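You operate a simulated robot arm through the tools that you are given. There is no shell and no other tool.

The job below is to be done with a simulated robot arm. You get a single attempt, and the scene is never put back.

JOB
Start up the test frame and pull out the keyboard tray.
Fine: grey plug into the control box before the power goes on; stop button out; zero the display.

The check looks at the end state, three seconds after you hand in, the way a careful person would. Anything else that was tipped, shoved, dropped, spilled or broken makes it a failure.

ROBOT AND FRAMES
A 7-joint arm with a two-finger parallel gripper, fixed in place. Base frame: the origin is on the floor under the middle of its stand, x ahead of it, y to its left, z up; the work surface is at about z = 740. Lengths are in mm, angles in degrees, forces in N, time in s.
It reaches about 1524 mm from its shoulder. Its first joint turns from -149.0 to 149.0 degrees. Payload 3.5 kg.
Tool frame: the origin (TCP) lies between the finger pads and is the grasp point; the fingertips stand 23 mm ahead of it; z points along the fingers, y is the line along which they close. The gripper opens to 94 mm. The fingers are 38 mm wide and 10 mm thick; the gripper's body (54 by 96 mm) begins 39 mm behind the TCP.
Orientation is that of the tool frame in the base frame, as a unit quaternion [x, y, z, w]. With the fingers straight down and closing along the base's y, the tool's x points along the base's -x, its y along +y and its z along -z.

CONTROLS
- The arm moves only by the tool servo_tool. Its argument "series" is a list of rows, each a list of 7 numbers: the shift along the base's x, y, z in mm, then the turn, a rotation vector about the base's x, y, z in degrees, then the closure in counts, from 0 (fully open) to 255 (shut). In form: [[x, y, z, ax, ay, az, hand], ...]. A call has 1 to 20 rows; each row shifts and turns the commanded pose from where the row before left it. Each row takes 0.2 s and may step no farther than 50 mm and 8.6 degrees from the row before; otherwise, or with a gripper value out of range, the whole call is refused. Where a pose cannot be reached the arm comes as near as it can. A force on the tool above 90 N (or 10 N above the force at the start of the call, whichever is more), or a blocked arm, ends the call early, and 0.2 s more pass. Each finger travels about 153 mm/s and halts on what it meets, pressing with about 36 N; the grip force reading is that of the motor and also rises with nothing between the fingers. The clock runs only during rows and for 0.2 s after the last one: add rows that do not move to give the fingers time. It gives the time, the measured TCP pose, the force on the tool (base axes), the opening and the grip force at its end, in the units of the frame above (readings bear some noise), with the torque about the TCP (base axes, N m) and any sound that the robot's microphone picked up.
- Cameras (640 x 400 px; columns grow to the right, rows downward): "scene" is fixed at [221.7, -651.1, 1374.1]; the picture's right is [0.77, -0.64, 0.00], its down [-0.20, -0.24, -0.95] and it looks along [0.61, 0.73, -0.31] (base axes); focal length 330 px, centre (320, 200). "wrist" rides on the gripper at [86, 16, -74] in the tool frame; the picture's right is [-0.18, 0.98, 0.00], its down [-0.58, -0.11, -0.81] and it looks along [-0.79, -0.15, 0.59] (tool axes); focal length 243 px, centre (320, 200). There is no depth. A picture from a camera that has moved, and an enlarged one, comes with that camera's place and axes in the base frame and with its lens.
- snapshot(camera): a new picture of that camera. The clock stands still meanwhile.
- enlarge(camera, box): a new picture of the part [left, top, right, bottom] of that camera's present view, enlarged. The clock stands still meanwhile.
- close_job(): hands the job in; it is judged then, once.

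Places have to be worked out from the pictures, the camera data and where the tool is seen. Open the gripper and draw the arm clear of the work before you hand the job in, unless the task says otherwise.

The tools are called after ">>>" by a JSON object that holds its "method" and its "body". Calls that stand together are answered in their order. servo_tool: Moves the arm, as the interface text tells. Its arguments: {"type":"object","properties":{"series":{"type":"array","items":{"type":"array","items":{"type":"number"}}}},"required":["series"]} The other tools are called the same way: snapshot (camera) takes a picture; enlarge (camera, box) takes an enlarged picture of a part of a camera's view; close_job () hands the job in.

At the start:

```text
time: 0.0
ee_pos: [805.7, 746.0, 1212.6]
tcp_rot: [0.0, 1.0, 0.0, 0.0]
ft_force: [-0.2, 0.5, 0.1]
moment: [-0.01, 0.0, -0.01]
opening: 93.9
grasp_force: 0.0
```

scene: 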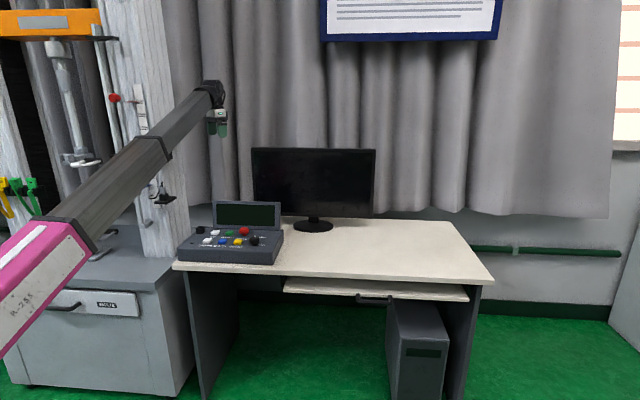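
wrist: 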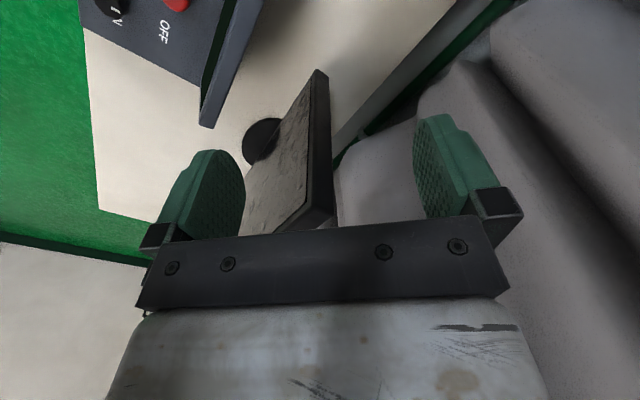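

The pictures show a control box on a desk, a test frame to the left, and a keyboard tray under the desk. I take enlarged looks at the control box, the frame and the tray first.

>>> {"method": "enlarge", "body": {"camera": "scene", "box": [160, 190, 300, 278]}}

>>> {"method": "enlarge", "body": {"camera": "scene", "box": [0, 0, 200, 125]}}

>>> {"method": "enlarge", "body": {"camera": "scene", "box": [0, 125, 200, 250]}}

>>> {"method": "enlarge", "body": {"camera": "scene", "box": [270, 260, 490, 398]}}

```text
4.55 times, centred on (230, 234) of scene
camera zoom: at [221.7, -651.1, 1374.1], right [0.77, -0.64, 0.0], down [-0.2, -0.24, -0.95], along [0.61, 0.73, -0.31], focal length 1502 px, centre (729, 46)
```

zoom: 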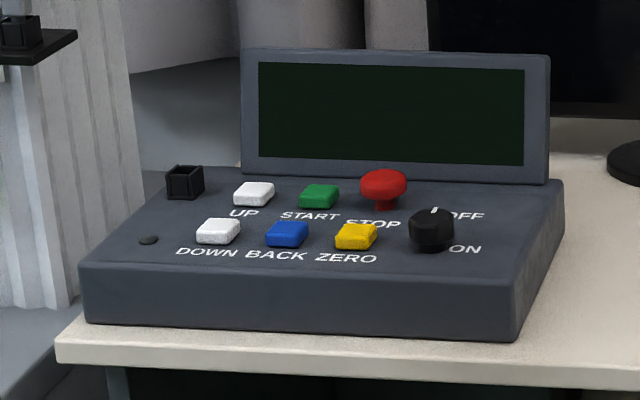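

```text
3.20 times, centred on (100, 62) of scene
camera zoom: at [221.7, -651.1, 1374.1], right [0.77, -0.64, 0.0], down [-0.2, -0.24, -0.95], along [0.61, 0.73, -0.31], focal length 1057 px, centre (1024, 640)
```

zoom: 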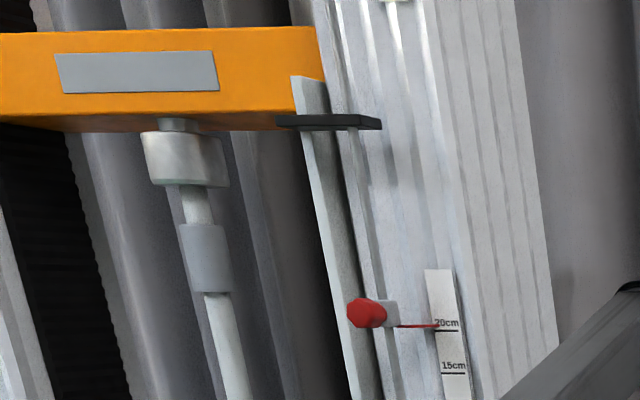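

```text
3.20 times, centred on (100, 188) of scene
camera zoom: at [221.7, -651.1, 1374.1], right [0.77, -0.64, 0.0], down [-0.2, -0.24, -0.95], along [0.61, 0.73, -0.31], focal length 1057 px, centre (1024, 240)
```

zoom: 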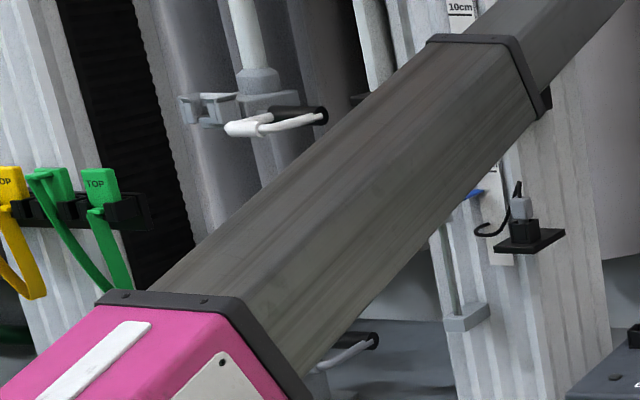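

```text
2.90 times, centred on (380, 329) of scene
camera zoom: at [221.7, -651.1, 1374.1], right [0.77, -0.64, 0.0], down [-0.2, -0.24, -0.95], along [0.61, 0.73, -0.31], focal length 958 px, centre (146, -174)
```

zoom: 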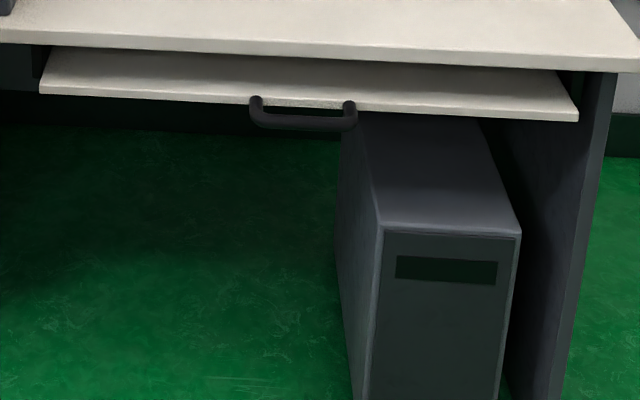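

I see a small grey plug parked in a black holder on the column and a square black socket at the control box's back-left corner. I zoom in more on each.

>>> {"method": "enlarge", "body": {"camera": "scene", "box": [140, 170, 190, 201]}}

>>> {"method": "enlarge", "body": {"camera": "scene", "box": [190, 218, 230, 243]}}

>>> {"method": "enlarge", "body": {"camera": "scene", "box": [225, 220, 285, 258]}}

>>> {"method": "enlarge", "body": {"camera": "scene", "box": [0, 280, 160, 380]}}

>>> {"method": "enlarge", "body": {"camera": "wrist", "box": [60, 0, 300, 150]}}

```text
12.80 times, centred on (165, 186) of scene
camera zoom: at [221.7, -651.1, 1374.1], right [0.77, -0.64, 0.0], down [-0.2, -0.24, -0.95], along [0.61, 0.73, -0.31], focal length 4230 px, centre (2304, 386)
```

zoom: 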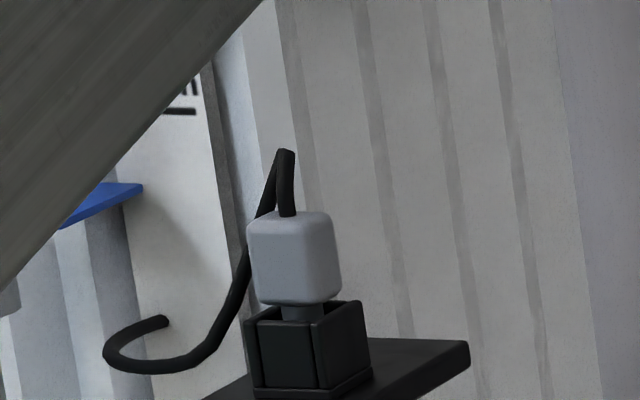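

```text
16.00 times, centred on (210, 230) of scene
camera zoom: at [221.7, -651.1, 1374.1], right [0.77, -0.64, 0.0], down [-0.2, -0.24, -0.95], along [0.61, 0.73, -0.31], focal length 5287 px, centre (2080, -288)
```

zoom: 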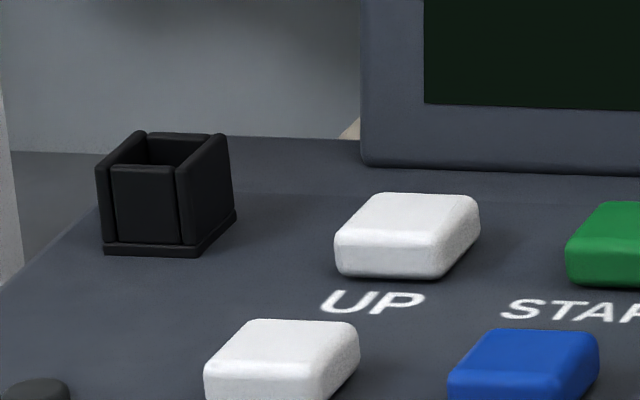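

```text
10.53 times, centred on (255, 239) of scene
camera zoom: at [221.7, -651.1, 1374.1], right [0.77, -0.64, 0.0], down [-0.2, -0.24, -0.95], along [0.61, 0.73, -0.31], focal length 3478 px, centre (1004, -210)
```

zoom: 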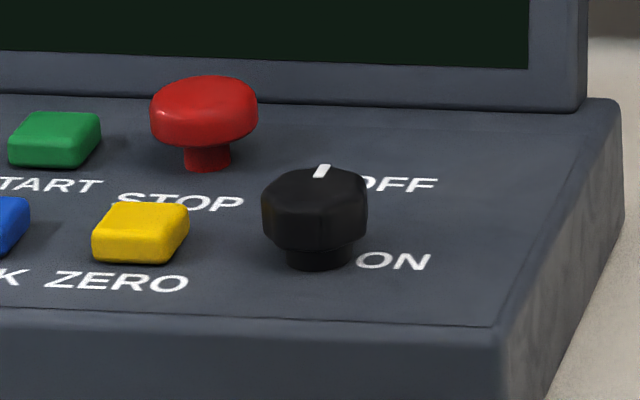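

```text
4.00 times, centred on (80, 330) of scene
camera zoom: at [221.7, -651.1, 1374.1], right [0.77, -0.64, 0.0], down [-0.2, -0.24, -0.95], along [0.61, 0.73, -0.31], focal length 1322 px, centre (1280, -320)
```

zoom: 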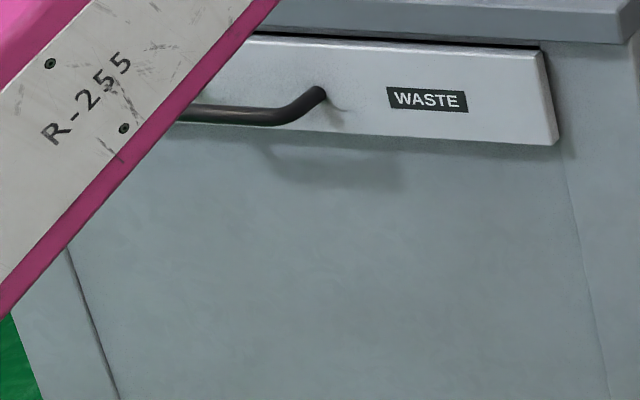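

```text
2.67 times, centred on (180, 75) of wrist
camera zoom: at [717.8, 762.4, 1286.5], right [0.18, 0.98, 0.0], down [0.58, -0.11, 0.81], along [0.79, -0.15, -0.59], focal length 647 px, centre (693, 533)
```

zoom: 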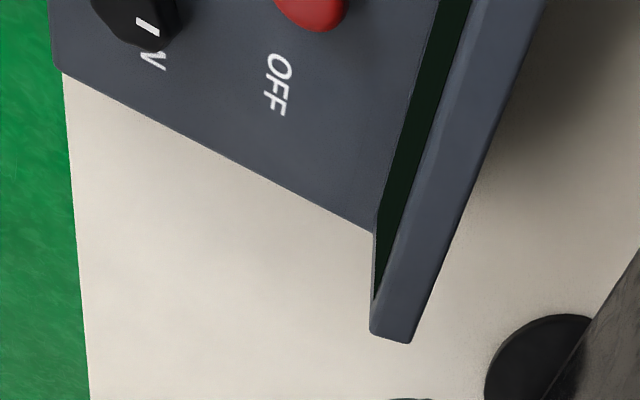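

Desk edge works out to about 45° in the base frame, with the control box near its left end. I look at the poster, which may carry start-up instructions, and at other details of the scene.

>>> {"method": "enlarge", "body": {"camera": "scene", "box": [315, 0, 505, 50]}}

>>> {"method": "enlarge", "body": {"camera": "scene", "box": [340, 270, 420, 320]}}

>>> {"method": "enlarge", "body": {"camera": "scene", "box": [0, 150, 60, 240]}}

>>> {"method": "enlarge", "body": {"camera": "scene", "box": [560, 0, 640, 160]}}

>>> {"method": "enlarge", "body": {"camera": "scene", "box": [130, 150, 210, 250]}}

```text
3.37 times, centred on (410, 25) of scene
camera zoom: at [221.7, -651.1, 1374.1], right [0.77, -0.64, 0.0], down [-0.2, -0.24, -0.95], along [0.61, 0.73, -0.31], focal length 1113 px, centre (17, 790)
```

zoom: 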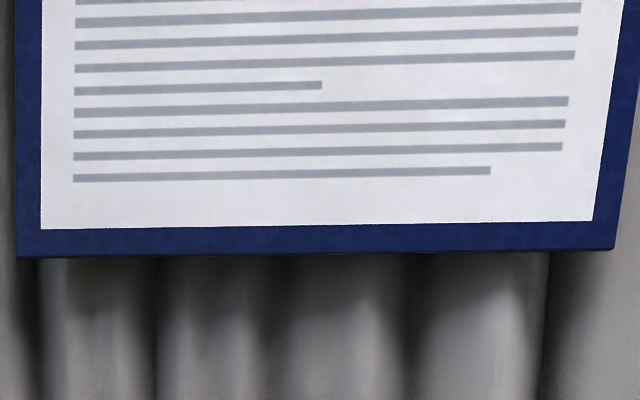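

```text
8.00 times, centred on (380, 295) of scene
camera zoom: at [221.7, -651.1, 1374.1], right [0.77, -0.64, 0.0], down [-0.2, -0.24, -0.95], along [0.61, 0.73, -0.31], focal length 2643 px, centre (-160, -560)
```

zoom: 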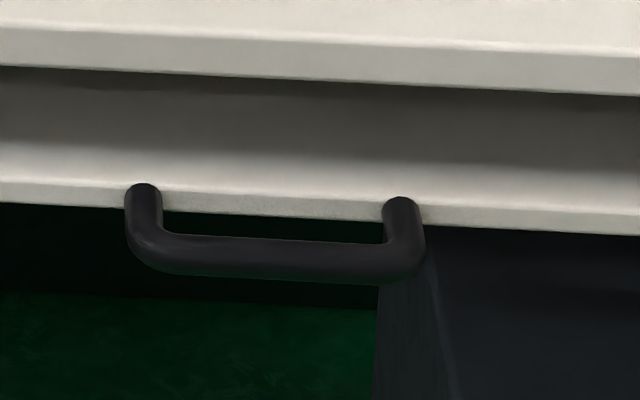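

```text
4.44 times, centred on (30, 195) of scene
camera zoom: at [221.7, -651.1, 1374.1], right [0.77, -0.64, 0.0], down [-0.2, -0.24, -0.95], along [0.61, 0.73, -0.31], focal length 1469 px, centre (1609, 222)
```

zoom: 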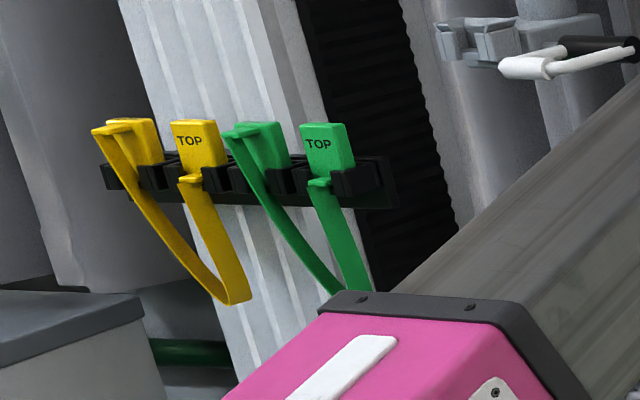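

```text
2.50 times, centred on (600, 80) of scene
camera zoom: at [221.7, -651.1, 1374.1], right [0.77, -0.64, 0.0], down [-0.2, -0.24, -0.95], along [0.61, 0.73, -0.31], focal length 826 px, centre (-380, 500)
```

zoom: 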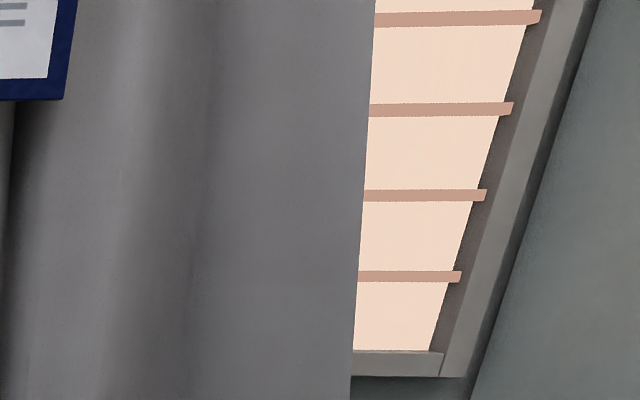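

```text
4.00 times, centred on (170, 200) of scene
camera zoom: at [221.7, -651.1, 1374.1], right [0.77, -0.64, 0.0], down [-0.2, -0.24, -0.95], along [0.61, 0.73, -0.31], focal length 1322 px, centre (920, 200)
```

zoom: 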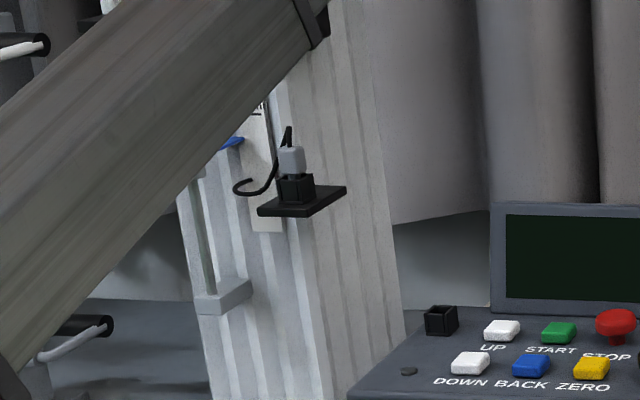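

The poster only has blank lines, so it gives no instructions. I bring the gripper back in front of the control box and turn it 45° so the wrist camera faces the box squarely.

>>> {"method": "servo_tool", "body": {"series": [[-18.7, -33.2, -15, 0, 0, 4.5, 0], [-18.7, -33.2, -15, 0, 0, 4.5, 0], [-18.7, -33.2, -15, 0, 0, 4.5, 0], [-18.7, -33.2, -15, 0, 0, 4.5, 0], [-18.7, -33.2, -15, 0, 0, 4.5, 0], [-18.7, -33.2, -15, 0, 0, 4.5, 0], [-18.7, -33.2, -15, 0, 0, 4.5, 0], [-18.7, -33.2, -15, 0, 0, 4.5, 0], [-18.7, -33.2, -15, 0, 0, 4.5, 0], [-18.7, -33.2, -15, 0, 0, 4.5, 0]]}}

>>> {"method": "snapshot", "body": {"camera": "wrist"}}

>>> {"method": "snapshot", "body": {"camera": "scene"}}

```text
time: 1.7
ee_pos: [672.3, 508.7, 1103.7]
tcp_rot: [-0.269, 0.963, 0.001, 0.008]
ft_force: [-0.9, 0.6, -0.5]
moment: [0.0, -0.03, -0.03]
opening: 94.0
grasp_force: 0.0
stopped in row 8: the force on the tool passed its limit at 96 N (the readings are from after the stop); the commanded pose is now the measured one
```

```text
taken
camera wrist: at [588.5, 478.5, 1177.4], right [-0.35, 0.94, 0.0], down [0.54, 0.2, 0.82], along [0.76, 0.29, -0.58], focal length 243 px, centre (320, 200)
```

wrist: 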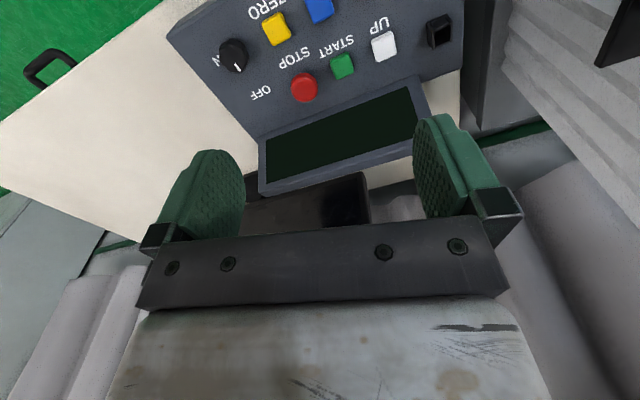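

```text
taken
```

scene: 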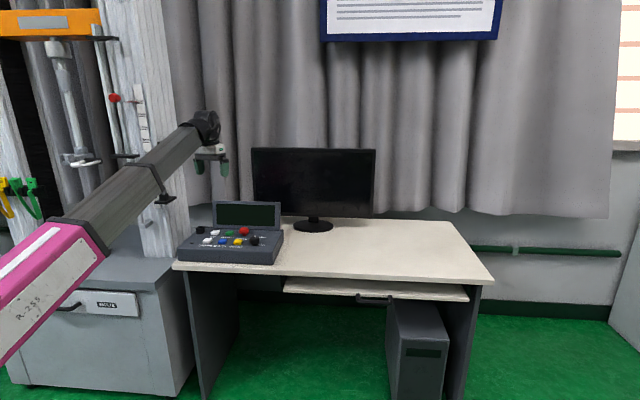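

The call stopped on a 96 N spike but the force is back near zero; I check that nothing was touched, in particular the plug holder, before moving on slower.

>>> {"method": "enlarge", "body": {"camera": "scene", "box": [130, 110, 230, 210]}}

>>> {"method": "enlarge", "body": {"camera": "wrist", "box": [160, 0, 480, 200]}}

```text
4.00 times, centred on (180, 160) of scene
camera zoom: at [221.7, -651.1, 1374.1], right [0.77, -0.64, 0.0], down [-0.2, -0.24, -0.95], along [0.61, 0.73, -0.31], focal length 1322 px, centre (880, 360)
```

zoom: 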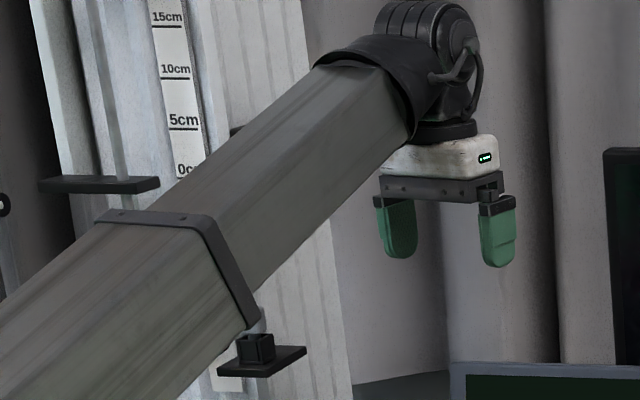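

```text
2.00 times, centred on (320, 100) of wrist
camera zoom: at [588.5, 478.5, 1177.4], right [-0.35, 0.94, 0.0], down [0.54, 0.2, 0.82], along [0.76, 0.29, -0.58], focal length 485 px, centre (320, 400)
```

zoom: 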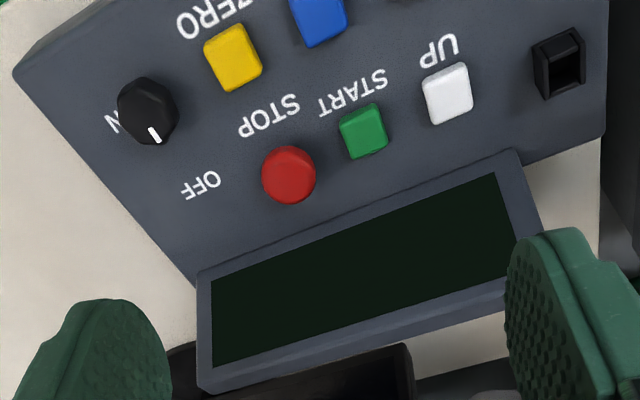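

The plug holder looks undisturbed, so the spike was most likely inertial. I finish the 45° turn gently and come down a little for a square view of the panel.

>>> {"method": "servo_tool", "body": {"series": [[-2, -6, -12, -0.12, 0.2, 3.45, 0], [-2, -6, -16, -0.12, 0.2, 3.45, 0], [-2, -8, -18, -0.11, 0.2, 3.45, 0], [-2, -8, -18, -0.11, 0.2, 3.45, 0], [0, 0, 0, 0, 0, 0, 0]]}}

>>> {"method": "snapshot", "body": {"camera": "wrist"}}

>>> {"method": "enlarge", "body": {"camera": "wrist", "box": [160, 0, 480, 200]}}

```text
time: 2.9
ee_pos: [664.3, 480.4, 1039.4]
tcp_rot: [-0.383, 0.924, 0.0, -0.002]
ft_force: [-0.2, -0.1, 0.6]
moment: [-0.01, 0.01, 0.0]
opening: 93.8
grasp_force: 0.0
```

```text
taken
camera wrist: at [591.5, 431.6, 1115.0], right [-0.57, 0.82, 0.0], down [0.49, 0.33, 0.81], along [0.66, 0.46, -0.59], focal length 243 px, centre (320, 200)
```

wrist: 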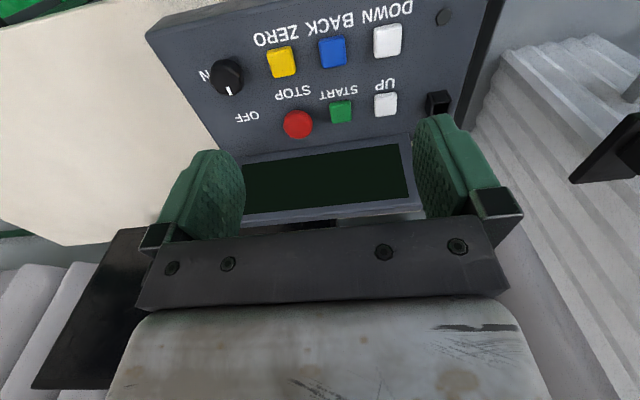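

```text
2.00 times, centred on (320, 100) of wrist
camera zoom: at [591.5, 431.6, 1115.0], right [-0.57, 0.82, 0.0], down [0.49, 0.33, 0.81], along [0.66, 0.46, -0.59], focal length 485 px, centre (320, 400)
```

zoom: 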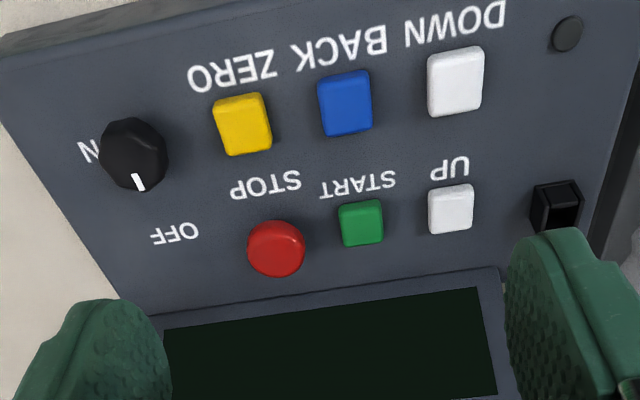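

The panel is seen clearly: UP/DOWN, START/BACK, STOP/ZERO columns, the knob pointing at OFF. The plug triangulates to about (573, 806, 970), so I move over to view it from the front and above.

>>> {"method": "servo_tool", "body": {"series": [[-6, 8, 15, 0, 0, 0, 0], [-14, 15, 15, 0, 0, 0, 0], [-16, 18, 15, 0, 0, 0, 0], [-16, 18, 15, 0, 0, 0, 0], [-16, 18, 10, 0, 0, 0, 0], [-16, 18, 10, 0, 0, 0, 0], [-16, 18, 2, 0, 0, 0, 0], [-16, 18, 0, 0, 0, 0, 0], [-16, 18, 0, 0, 0, 0, 0], [-16, 18, 0, 0, 0, 0, 0], [-16, 18, 0, 0, 0, 0, 0], [-16, 18, 0, 0, 0, 0, 0], [-16, 18, 0, 0, 0, 0, 0], [-12, 14, 0, 0, 0, 0, 0], [-4, 8, 0, 0, 0, 0, 0], [0, 0, 0, 0, 0, 0, 0]]}}

>>> {"method": "snapshot", "body": {"camera": "wrist"}}

>>> {"method": "snapshot", "body": {"camera": "scene"}}

```text
time: 3.7
ee_pos: [634.3, 520.9, 1082.2]
tcp_rot: [-0.388, 0.922, 0.001, 0.008]
ft_force: [4.7, 6.4, -16.9]
moment: [0.14, -0.81, -0.33]
opening: 94.1
grasp_force: 0.0
stopped in row 4: the force on the tool passed its limit at 105 N (the readings are from after the stop); the commanded pose is now the measured one
```

```text
taken
camera wrist: at [560.9, 469.0, 1155.3], right [-0.57, 0.82, 0.0], down [0.47, 0.33, 0.82], along [0.67, 0.47, -0.58], focal length 243 px, centre (320, 200)
```

wrist: 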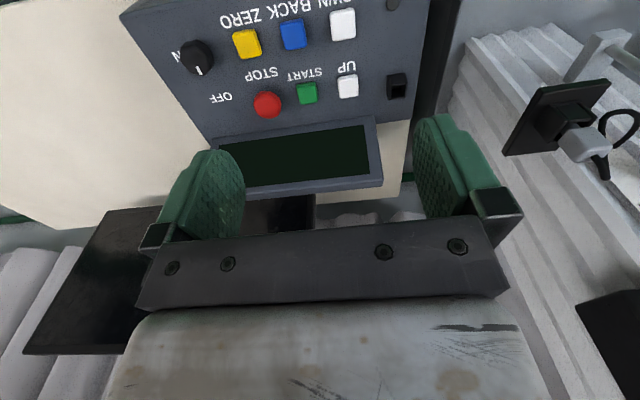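

```text
taken
```

scene: 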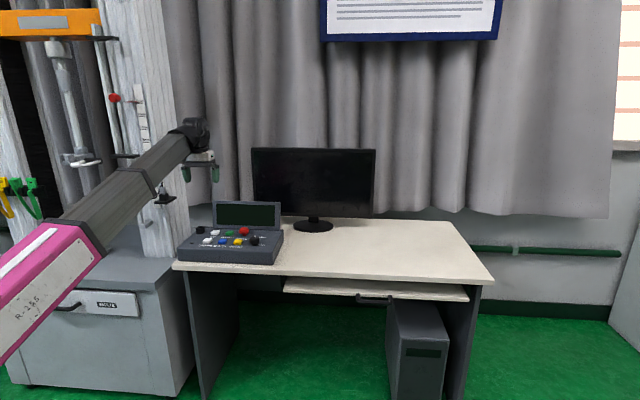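

Another force stop in free air, with a tilt of about 1° left over. I look closely at the wrist to see whether the gripper is touching the arm itself or something else.

>>> {"method": "enlarge", "body": {"camera": "scene", "box": [150, 110, 230, 210]}}

>>> {"method": "servo_tool", "body": {"series": [[0, 0, 0, 0, 0, 0, 0], [0, 0, 0, 0, 0, 0, 0]]}}

```text
4.00 times, centred on (190, 160) of scene
camera zoom: at [221.7, -651.1, 1374.1], right [0.77, -0.64, 0.0], down [-0.2, -0.24, -0.95], along [0.61, 0.73, -0.31], focal length 1322 px, centre (840, 360)
```

zoom: 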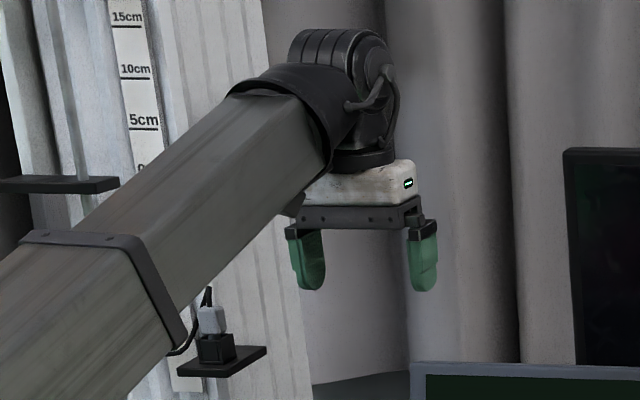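

```text
time: 4.3
ee_pos: [634.6, 519.4, 1082.7]
tcp_rot: [-0.388, 0.922, 0.001, 0.008]
ft_force: [6.9, 11.0, -26.6]
moment: [0.37, -1.6, -0.46]
opening: 94.0
grasp_force: 0.1
```

There is a steady ~27 N push: the gripper's back is pressing on its own forearm because the hand hangs too close to the base. I move outward to clear it and level the tool again.

>>> {"method": "servo_tool", "body": {"series": [[6, 6, -2, -0.1, 0.2, -0.1, 0], [8, 8, -4, -0.1, 0.2, -0.2, 0], [8, 8, -4, -0.1, 0.2, -0.2, 0], [8, 10, -4, -0.16, 0.2, -0.14, 0], [8, 10, 0, 0, 0, 0, 0], [0, 0, 0, 0, 0, 0, 0]]}}

>>> {"method": "snapshot", "body": {"camera": "wrist"}}

>>> {"method": "enlarge", "body": {"camera": "wrist", "box": [440, 0, 640, 200]}}

```text
time: 5.7
ee_pos: [672.8, 560.4, 1067.7]
tcp_rot: [-0.382, 0.924, 0.0, -0.001]
ft_force: [-0.1, 0.1, 0.0]
moment: [-0.02, 0.02, 0.02]
opening: 94.1
grasp_force: 0.1
```

```text
taken
camera wrist: at [599.4, 512.2, 1142.8], right [-0.56, 0.83, 0.0], down [0.49, 0.34, 0.81], along [0.67, 0.45, -0.59], focal length 243 px, centre (320, 200)
```

wrist: 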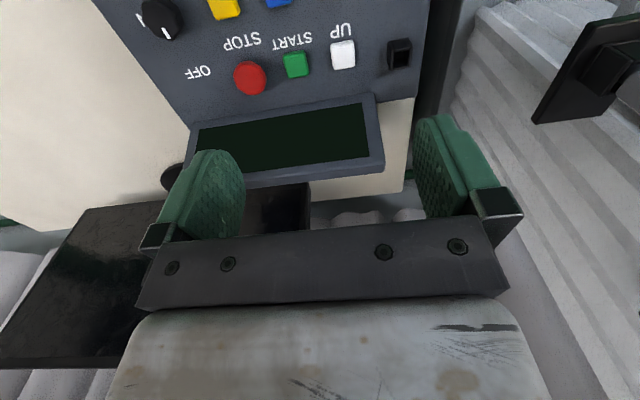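

```text
2.00 times, centred on (540, 100) of wrist
camera zoom: at [599.4, 512.2, 1142.8], right [-0.56, 0.83, 0.0], down [0.49, 0.34, 0.81], along [0.67, 0.45, -0.59], focal length 485 px, centre (-120, 400)
```

zoom: 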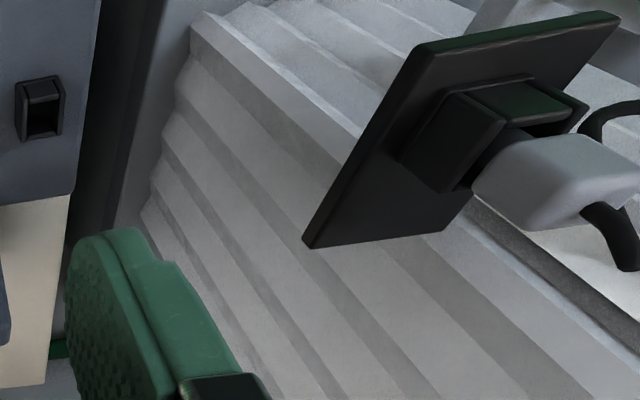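

The tool is free again. From two views the plug sits near (573, 806, 975), so I glide outward and up to hover well above it, where it should appear between the fingers.

>>> {"method": "servo_tool", "body": {"series": [[-2, 8, 4, 0, 0, 0, 0], [-7, 16, 5, 0, 0, 0, 0], [-8, 18, 5, 0, 0, 0, 0], [-8, 18, 5, 0, 0, 0, 0], [-8, 18, 5, 0, 0, 0, 0], [-8, 18, 5, 0, 0, 0, 0], [-8, 18, 5, 0, 0, 0, 0], [-8, 18, 4, 0, 0, 0, 0], [-8, 18, 4, 0, 0, 0, 0], [-8, 18, 4, 0, 0, 0, 0], [-8, 16, 3, 0, 0, 0, 0], [-8, 14, 2, 0, 0, 0, 0], [-5, 8, 1, 0, 0, 0, 0], [0, 0, 0, 0, 0, 0, 0]]}}

>>> {"method": "snapshot", "body": {"camera": "wrist"}}

>>> {"method": "snapshot", "body": {"camera": "scene"}}

```text
time: 8.3
ee_pos: [583.3, 740.8, 1118.5]
tcp_rot: [-0.38, 0.925, -0.005, -0.003]
ft_force: [0.8, -38.0, 6.7]
moment: [4.78, -0.14, 0.16]
opening: 94.0
grasp_force: 0.1
stopped in row 12: the force on the tool passed its limit at 109 N (the readings are from after the stop); the commanded pose is now the measured one
```

```text
taken
camera wrist: at [510.3, 693.6, 1194.7], right [-0.56, 0.83, -0.01], down [0.49, 0.34, 0.8], along [0.67, 0.45, -0.6], focal length 243 px, centre (320, 200)
```

wrist: 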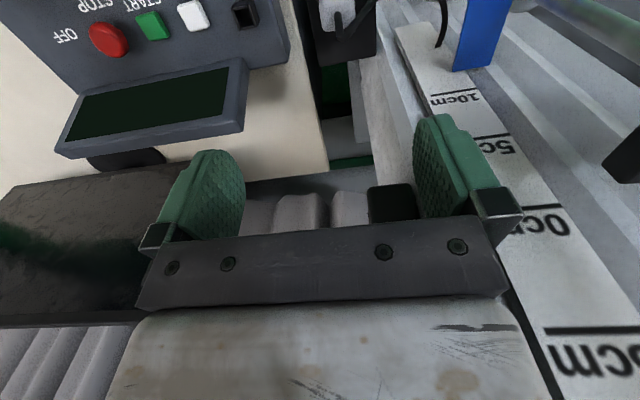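

```text
taken
```

scene: 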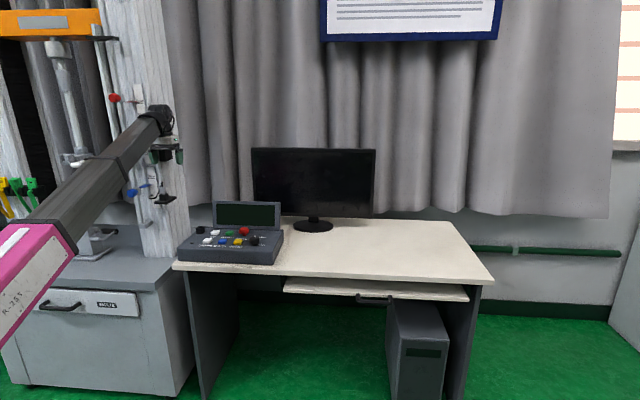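

A sideways push of 38 N along -y with a lever arm ~126 mm above the TCP: the wrist has touched the column, whose front face is square to base y. I back straight off and zoom at the plug, which now works out to about (556, 740, 998).

>>> {"method": "servo_tool", "body": {"series": [[0, -6, 0, 0, 0, 0, 0], [0, -10, 0, 0, 0, 0, 0], [0, -12, 0, 0, 0, 0, 0], [0, 0, 0, 0, 0, 0, 0]]}}

>>> {"method": "enlarge", "body": {"camera": "wrist", "box": [260, 0, 460, 125]}}

>>> {"method": "enlarge", "body": {"camera": "scene", "box": [110, 90, 210, 220]}}

```text
time: 9.3
ee_pos: [584.5, 720.7, 1116.9]
tcp_rot: [-0.38, 0.925, -0.004, -0.001]
ft_force: [-2.8, 30.9, -42.5]
moment: [-0.74, -3.83, -2.78]
opening: 93.9
grasp_force: 0.1
```

```text
3.20 times, centred on (360, 62) of wrist
camera zoom: at [510.8, 672.5, 1191.8], right [-0.56, 0.83, -0.01], down [0.49, 0.34, 0.8], along [0.67, 0.45, -0.59], focal length 776 px, centre (192, 640)
```

zoom: 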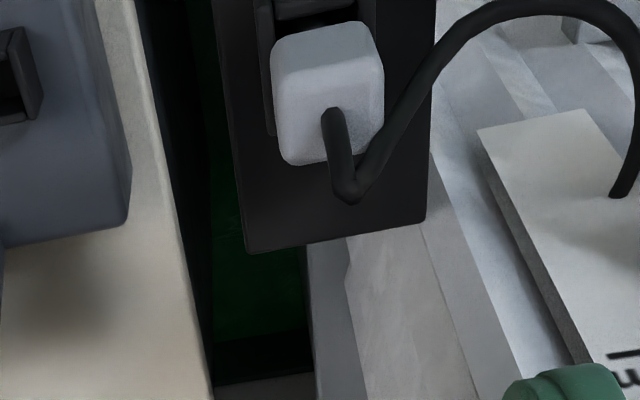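

```text
3.08 times, centred on (160, 155) of scene
camera zoom: at [221.7, -651.1, 1374.1], right [0.77, -0.64, 0.0], down [-0.2, -0.24, -0.95], along [0.61, 0.73, -0.31], focal length 1017 px, centre (812, 338)
```

zoom: 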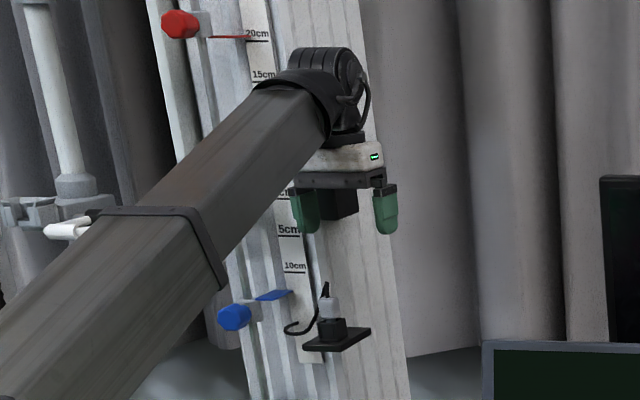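

The remaining contact solves to a point at the wrist camera: it touches the forearm when it sits under it. Leaning the hand so the fingers point toward the column (+y) frees both the camera and the wrist, so I tilt about x with the TCP held.

>>> {"method": "servo_tool", "body": {"series": [[0, 2, 0, 3, 0, 0, 0], [0, 2, 0, 4, 0, 0, 0], [0, 0, 0, 5, 0, 0, 0], [0, 0, 0, 5, 0, 0, 0], [0, 0, 0, 5, 0, 0, 0], [0, 0, 0, 0, 0, 0, 0]]}}

>>> {"method": "snapshot", "body": {"camera": "wrist"}}

>>> {"method": "snapshot", "body": {"camera": "scene"}}

```text
time: 10.7
ee_pos: [583.0, 723.3, 1115.3]
tcp_rot: [-0.375, 0.908, 0.171, 0.069]
ft_force: [0.0, 0.4, -0.9]
moment: [0.04, 0.0, 0.0]
opening: 93.8
grasp_force: 0.0
```

```text
taken
camera wrist: at [510.3, 650.2, 1168.9], right [-0.56, 0.77, 0.3], down [0.49, 0.02, 0.87], along [0.66, 0.64, -0.39], focal length 243 px, centre (320, 200)
```

wrist: 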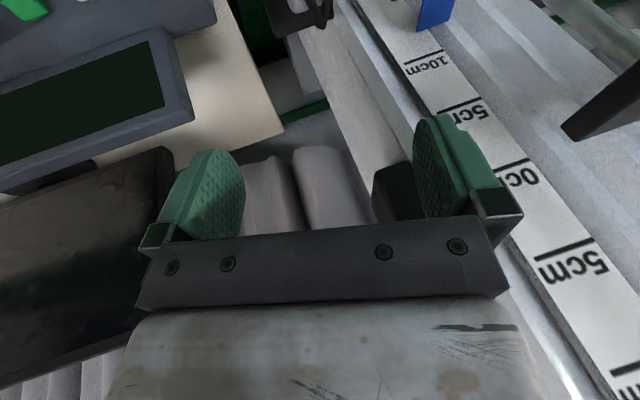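

```text
taken
```

scene: 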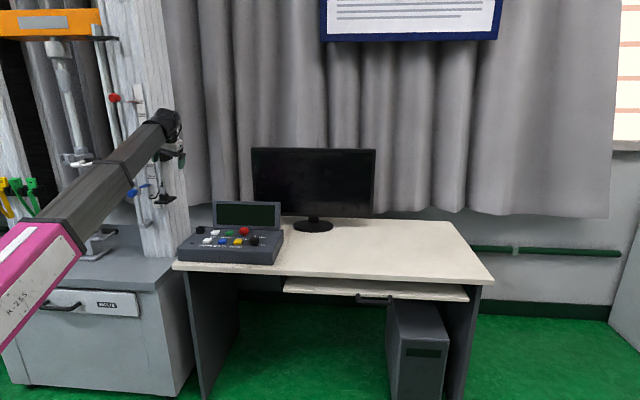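

Contact is gone. Now I turn the hand 45° more about its leaned axis so it closes along base x, square to the column, drawing back slightly in y.

>>> {"method": "servo_tool", "body": {"series": [[-2, -2, 0, 0, -1.5, 3.7, 0], [-3, -2, 0, 0, -1.873, 4.636, 0], [-3, -3, 0, 0, -1.873, 4.636, 0], [-3, -3, 0, 0, -1.873, 4.636, 0], [-3, -3, 0, 0, -1.873, 4.636, 0], [-3, -3, 0, 0, -1.873, 4.636, 0], [-3, -3, 0, 0, -1.873, 4.636, 0], [-3, -3, 0, 0, -1.873, 4.636, 0], [-3, -3, 0, 0, -1.873, 4.636, 0], [0, 0, 0, 0, -0.37, 0.93, 0], [0, 0, 0, 0, 0, 0, 0]]}}

>>> {"method": "snapshot", "body": {"camera": "wrist"}}

>>> {"method": "snapshot", "body": {"camera": "scene"}}

```text
time: 13.1
ee_pos: [557.2, 698.4, 1117.1]
tcp_rot: [-0.694, 0.696, 0.129, 0.133]
ft_force: [0.1, -0.6, 0.1]
moment: [0.0, 0.0, 0.02]
opening: 94.1
grasp_force: 0.1
```

```text
taken
camera wrist: at [540.3, 590.6, 1154.8], right [-0.98, 0.17, 0.06], down [0.1, 0.25, 0.96], along [0.15, 0.95, -0.26], focal length 243 px, centre (320, 200)
```

wrist: 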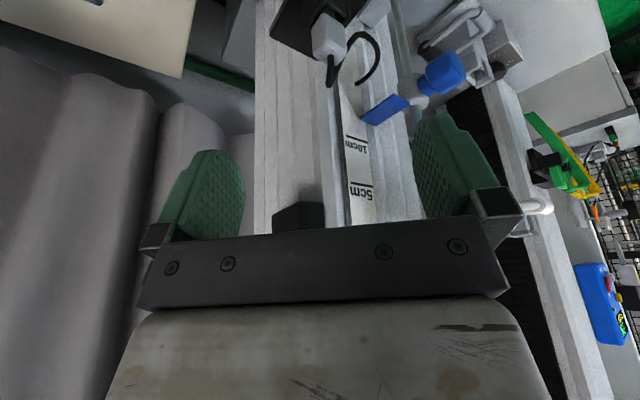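

```text
taken
```

scene: 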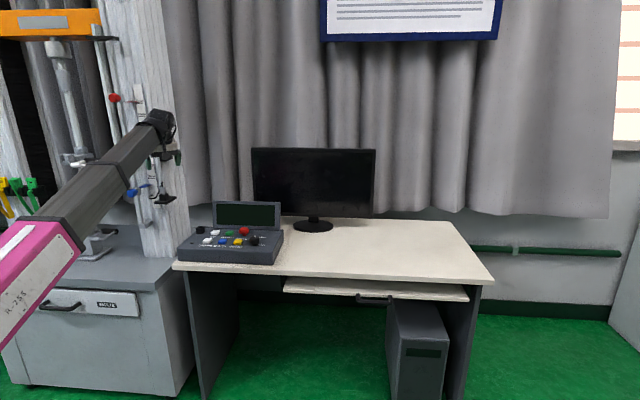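

The view is now square-on to the column, with the plug straight below between the fingers. I zoom on the plug and holder.

>>> {"method": "enlarge", "body": {"camera": "wrist", "box": [240, 0, 440, 125]}}

>>> {"method": "enlarge", "body": {"camera": "scene", "box": [120, 150, 200, 220]}}

```text
3.20 times, centred on (340, 62) of wrist
camera zoom: at [540.3, 590.6, 1154.8], right [-0.98, 0.17, 0.06], down [0.1, 0.25, 0.96], along [0.15, 0.95, -0.26], focal length 776 px, centre (256, 640)
```

zoom: 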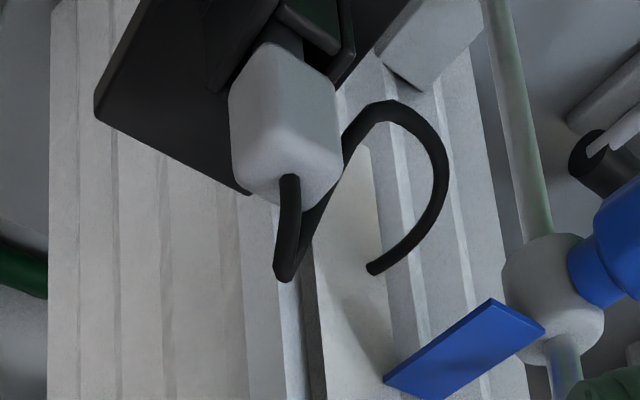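

```text
5.71 times, centred on (160, 185) of scene
camera zoom: at [221.7, -651.1, 1374.1], right [0.77, -0.64, 0.0], down [-0.2, -0.24, -0.95], along [0.61, 0.73, -0.31], focal length 1888 px, centre (1234, 286)
```

zoom: 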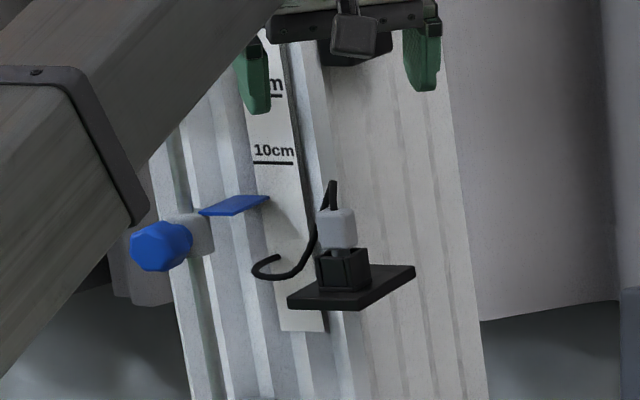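

Platform corners and plug edges show the plug is aligned with the desk's 45° axes, with its top centre triangulated at (548, 731, 1011) and the cable looping toward (-x,+y). So I turn the hand to 135° yaw and upright, closing along the (1,1) direction, clear of the cable and with the camera off the forearm.

>>> {"method": "servo_tool", "body": {"series": [[0, 0, 0, -1.5, -0.6, 3.3, 0], [0, 0, 0, -2.04, -0.81, 4.46, 0], [0, 0, 0, -2.04, -0.81, 4.46, 0], [0, 0, 0, -2.04, -0.81, 4.46, 0], [0, 0, 0, -2.04, -0.81, 4.46, 0], [0, 0, 0, -2.04, -0.81, 4.46, 0], [0, 0, 0, -2.04, -0.81, 4.46, 0], [0, 0, 0, -2.04, -0.81, 4.46, 0], [0, 0, 0, -2.04, -0.81, 4.46, 0], [0, 0, 0, -2.04, -0.81, 4.46, 0], [0, 0, 0, -0.54, -0.21, 1.16, 0], [0, 0, 0, 0, 0, 0, 0]]}}

>>> {"method": "snapshot", "body": {"camera": "wrist"}}

>>> {"method": "snapshot", "body": {"camera": "scene"}}

```text
time: 15.7
ee_pos: [557.6, 697.8, 1117.4]
tcp_rot: [0.924, -0.383, -0.001, -0.001]
ft_force: [0.3, -0.1, 0.3]
moment: [0.0, -0.01, -0.04]
opening: 93.9
grasp_force: 0.0
```

```text
taken
camera wrist: at [606.6, 625.9, 1191.7], right [-0.83, -0.56, 0.0], down [-0.33, 0.49, 0.81], along [-0.46, 0.66, -0.59], focal length 243 px, centre (320, 200)
```

wrist: 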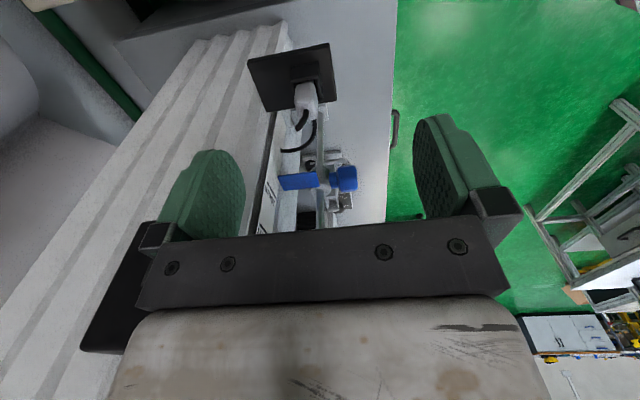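

```text
taken
```

scene: 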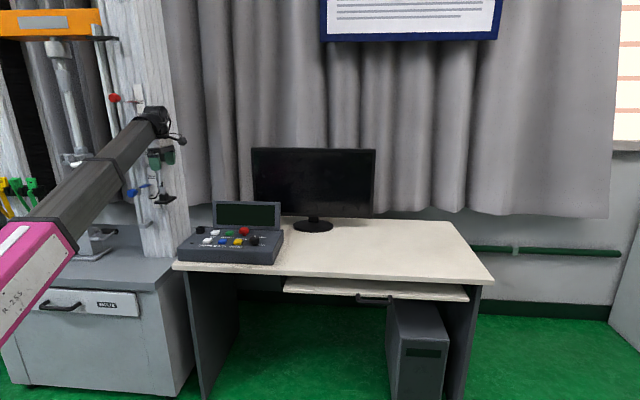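

Orientation is right and nothing is touching. I shift to hover directly over the plug at (548, 731) and check the picture before descending.

>>> {"method": "servo_tool", "body": {"series": [[-2, 6, -4, 0, 0, 0, 0], [-3, 10, -10, 0, 0, 0, 0], [-3, 10, -10, 0, 0, 0, 0], [-1.2, 7.2, -10, 0, 0, 0, 0], [0, 0, -8, 0, 0, 0, 0], [0, 0, 0, 0, 0, 0, 0]]}}

>>> {"method": "enlarge", "body": {"camera": "wrist", "box": [160, 0, 480, 200]}}

>>> {"method": "enlarge", "body": {"camera": "scene", "box": [120, 130, 200, 220]}}

```text
time: 17.1
ee_pos: [547.2, 731.1, 1074.3]
tcp_rot: [0.924, -0.382, 0.0, 0.0]
ft_force: [-1.9, -3.6, 0.1]
moment: [0.14, -0.12, 0.05]
opening: 92.5
grasp_force: 0.1
```

```text
2.00 times, centred on (320, 100) of wrist
camera zoom: at [597.3, 659.1, 1149.7], right [-0.83, -0.56, 0.0], down [-0.33, 0.49, 0.81], along [-0.46, 0.67, -0.59], focal length 485 px, centre (320, 400)
```

zoom: 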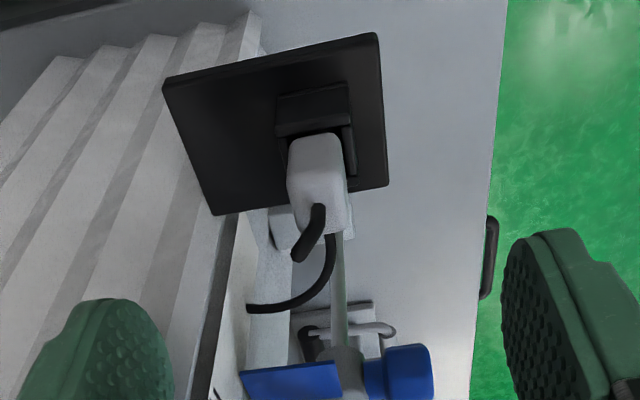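

```text
4.44 times, centred on (160, 175) of scene
camera zoom: at [221.7, -651.1, 1374.1], right [0.77, -0.64, 0.0], down [-0.2, -0.24, -0.95], along [0.61, 0.73, -0.31], focal length 1469 px, centre (1031, 311)
```

zoom: 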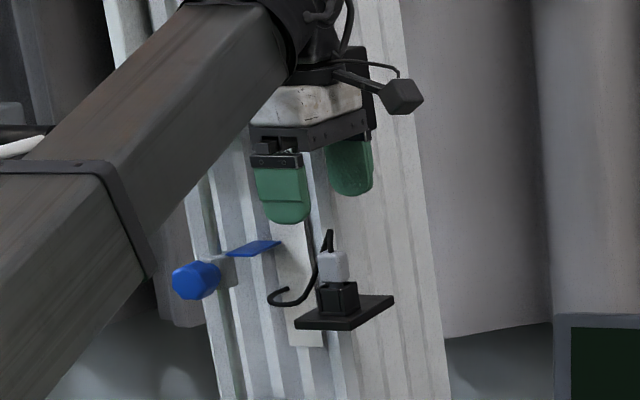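

The plug lines up exactly where predicted, but a slight 4 N touch and a shrunken opening say the outer finger brushes the block on the column. I partly close the fingers to about 64 mm to clear it.

>>> {"method": "servo_tool", "body": {"series": [[0, 0, 0, 0, 0, 0, 40], [0, 0, 0, 0, 0, 0, 80], [0, 0, 0, 0, 0, 0, 80]]}}

>>> {"method": "enlarge", "body": {"camera": "wrist", "box": [160, 50, 480, 250]}}

```text
time: 17.9
ee_pos: [547.9, 731.6, 1075.1]
tcp_rot: [0.924, -0.382, 0.0, 0.0]
ft_force: [-0.5, -0.4, -0.4]
moment: [-0.01, -0.04, 0.01]
opening: 64.4
grasp_force: 0.1
```

```text
2.00 times, centred on (320, 150) of wrist
camera zoom: at [597.5, 659.3, 1149.8], right [-0.83, -0.56, 0.0], down [-0.33, 0.49, 0.81], along [-0.46, 0.67, -0.59], focal length 485 px, centre (320, 300)
```

zoom: 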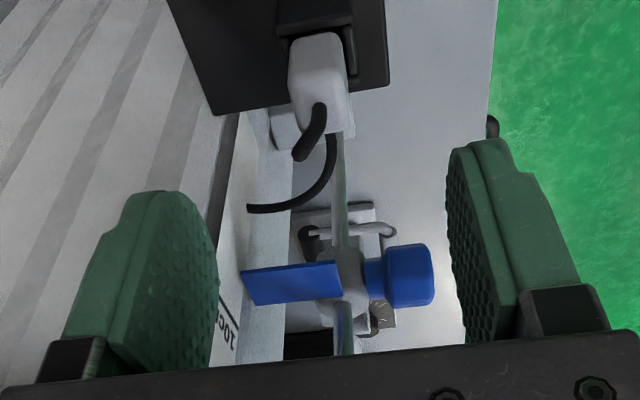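

Clear now. I descend 69 mm straight down over the plug to put the pads on its grey body.

>>> {"method": "servo_tool", "body": {"series": [[0, -0.3, -10, 0, 0, 0, 80], [0, -0.3, -15, 0, 0, 0, 80], [0, 0, -15, 0, 0, 0, 80], [0, 0, -15, 0, 0, 0, 80], [0, 0, -9, 0, 0, 0, 80], [0, 0, -4, 0, 0, 0, 80], [0, 0, 0, 0, 0, 0, 80]]}}

>>> {"method": "enlarge", "body": {"camera": "wrist", "box": [160, 50, 480, 250]}}

>>> {"method": "enlarge", "body": {"camera": "scene", "box": [130, 150, 190, 210]}}

```text
time: 19.5
ee_pos: [548.0, 732.0, 1007.1]
tcp_rot: [0.924, -0.383, 0.0, 0.0]
ft_force: [0.0, -0.1, 0.1]
moment: [-0.01, 0.04, 0.01]
opening: 64.3
grasp_force: 0.1
```

```text
2.00 times, centred on (320, 150) of wrist
camera zoom: at [597.3, 658.7, 1081.7], right [-0.83, -0.56, 0.0], down [-0.33, 0.49, 0.81], along [-0.46, 0.67, -0.59], focal length 485 px, centre (320, 300)
```

zoom: 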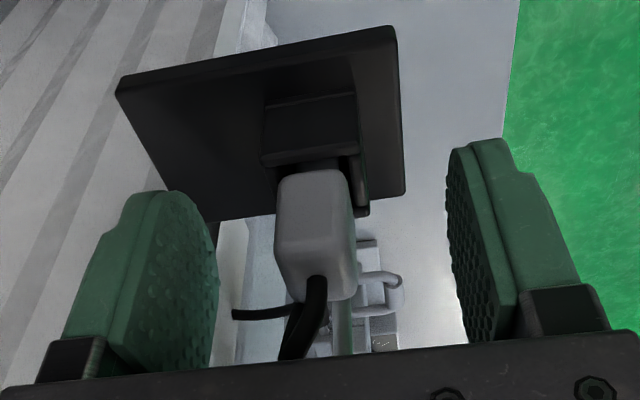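

```text
6.67 times, centred on (160, 180) of scene
camera zoom: at [221.7, -651.1, 1374.1], right [0.77, -0.64, 0.0], down [-0.2, -0.24, -0.95], along [0.61, 0.73, -0.31], focal length 2203 px, centre (1387, 333)
```

zoom: 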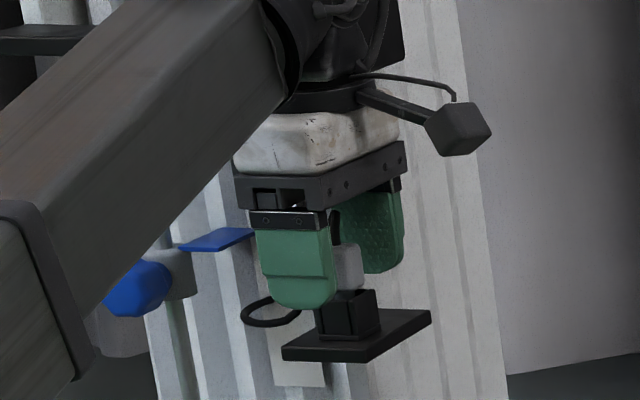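

The plug's grey body sits between the pads, about 19 mm wide and 1 mm off centre. I nudge that 1 mm and close.

>>> {"method": "servo_tool", "body": {"series": [[0.9, 0.7, -1, 0, 0, 0, 120], [0, 0, 0, 0, 0, 0, 180], [0, 0, 0, 0, 0, 0, 255], [0, 0, 0, 0, 0, 0, 255], [0, 0, 0, 0, 0, 0, 255]]}}

>>> {"method": "enlarge", "body": {"camera": "wrist", "box": [160, 50, 480, 250]}}

>>> {"method": "enlarge", "body": {"camera": "scene", "box": [130, 150, 190, 210]}}

```text
time: 20.7
ee_pos: [548.5, 732.1, 1006.3]
tcp_rot: [0.924, -0.383, 0.0, 0.0]
ft_force: [-4.1, -3.8, -1.0]
moment: [-0.03, 0.06, -0.02]
opening: 16.5
grasp_force: 36.1
```

```text
2.00 times, centred on (320, 150) of wrist
camera zoom: at [597.9, 659.1, 1080.9], right [-0.83, -0.56, 0.0], down [-0.33, 0.49, 0.81], along [-0.46, 0.67, -0.59], focal length 485 px, centre (320, 300)
```

zoom: 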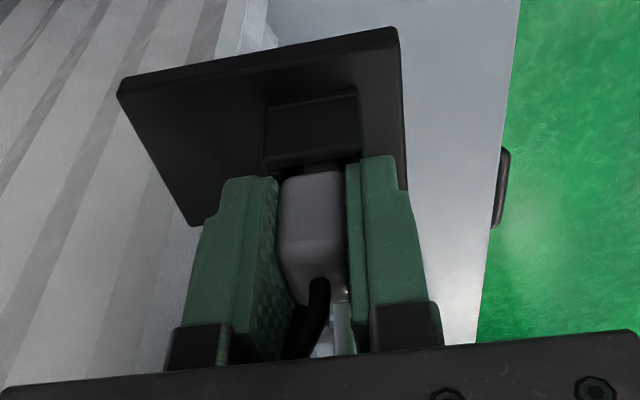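

```text
6.67 times, centred on (160, 180) of scene
camera zoom: at [221.7, -651.1, 1374.1], right [0.77, -0.64, 0.0], down [-0.2, -0.24, -0.95], along [0.61, 0.73, -0.31], focal length 2203 px, centre (1387, 333)
```

zoom: 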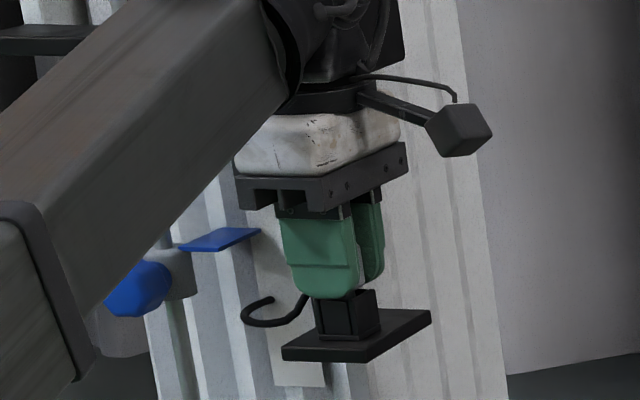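

The plug is held (16.5 mm, 36 N). The cable's free end hangs right under the blue stop's pointer, about 40 mm below it, so I lift only 28 mm first and check.

>>> {"method": "servo_tool", "body": {"series": [[0, 0, 3, 0, 0, 0, 255], [0, 0, 4, 0, 0, 0, 255], [0, 0, 4, 0, 0, 0, 255], [0, 0, 4, 0, 0, 0, 255], [0, 0, 4, 0, 0, 0, 255], [0, 0, 4, 0, 0, 0, 255], [0, 0, 3, 0, 0, 0, 255], [0, 0, 2, 0, 0, 0, 255], [0, 0, 0, 0, 0, 0, 255]]}}

>>> {"method": "enlarge", "body": {"camera": "wrist", "box": [160, 50, 480, 250]}}

>>> {"method": "enlarge", "body": {"camera": "scene", "box": [130, 160, 190, 210]}}

```text
time: 22.7
ee_pos: [547.8, 731.1, 1033.1]
tcp_rot: [0.924, -0.383, 0.0, 0.0]
ft_force: [-0.5, 0.0, -0.5]
moment: [0.02, -0.02, 0.01]
opening: 16.3
grasp_force: 35.7
```

```text
2.00 times, centred on (320, 150) of wrist
camera zoom: at [598.2, 659.0, 1108.8], right [-0.83, -0.56, 0.0], down [-0.33, 0.49, 0.81], along [-0.46, 0.67, -0.59], focal length 485 px, centre (320, 300)
```

zoom: 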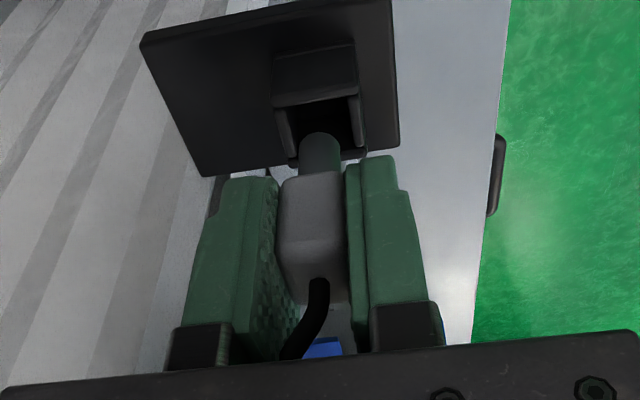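

```text
8.00 times, centred on (160, 185) of scene
camera zoom: at [221.7, -651.1, 1374.1], right [0.77, -0.64, 0.0], down [-0.2, -0.24, -0.95], along [0.61, 0.73, -0.31], focal length 2643 px, centre (1600, 320)
```

zoom: 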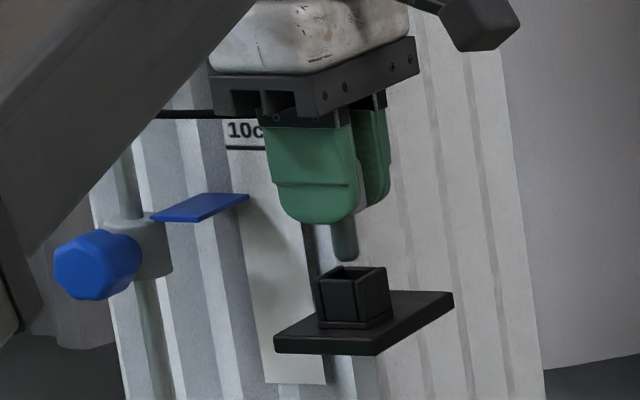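

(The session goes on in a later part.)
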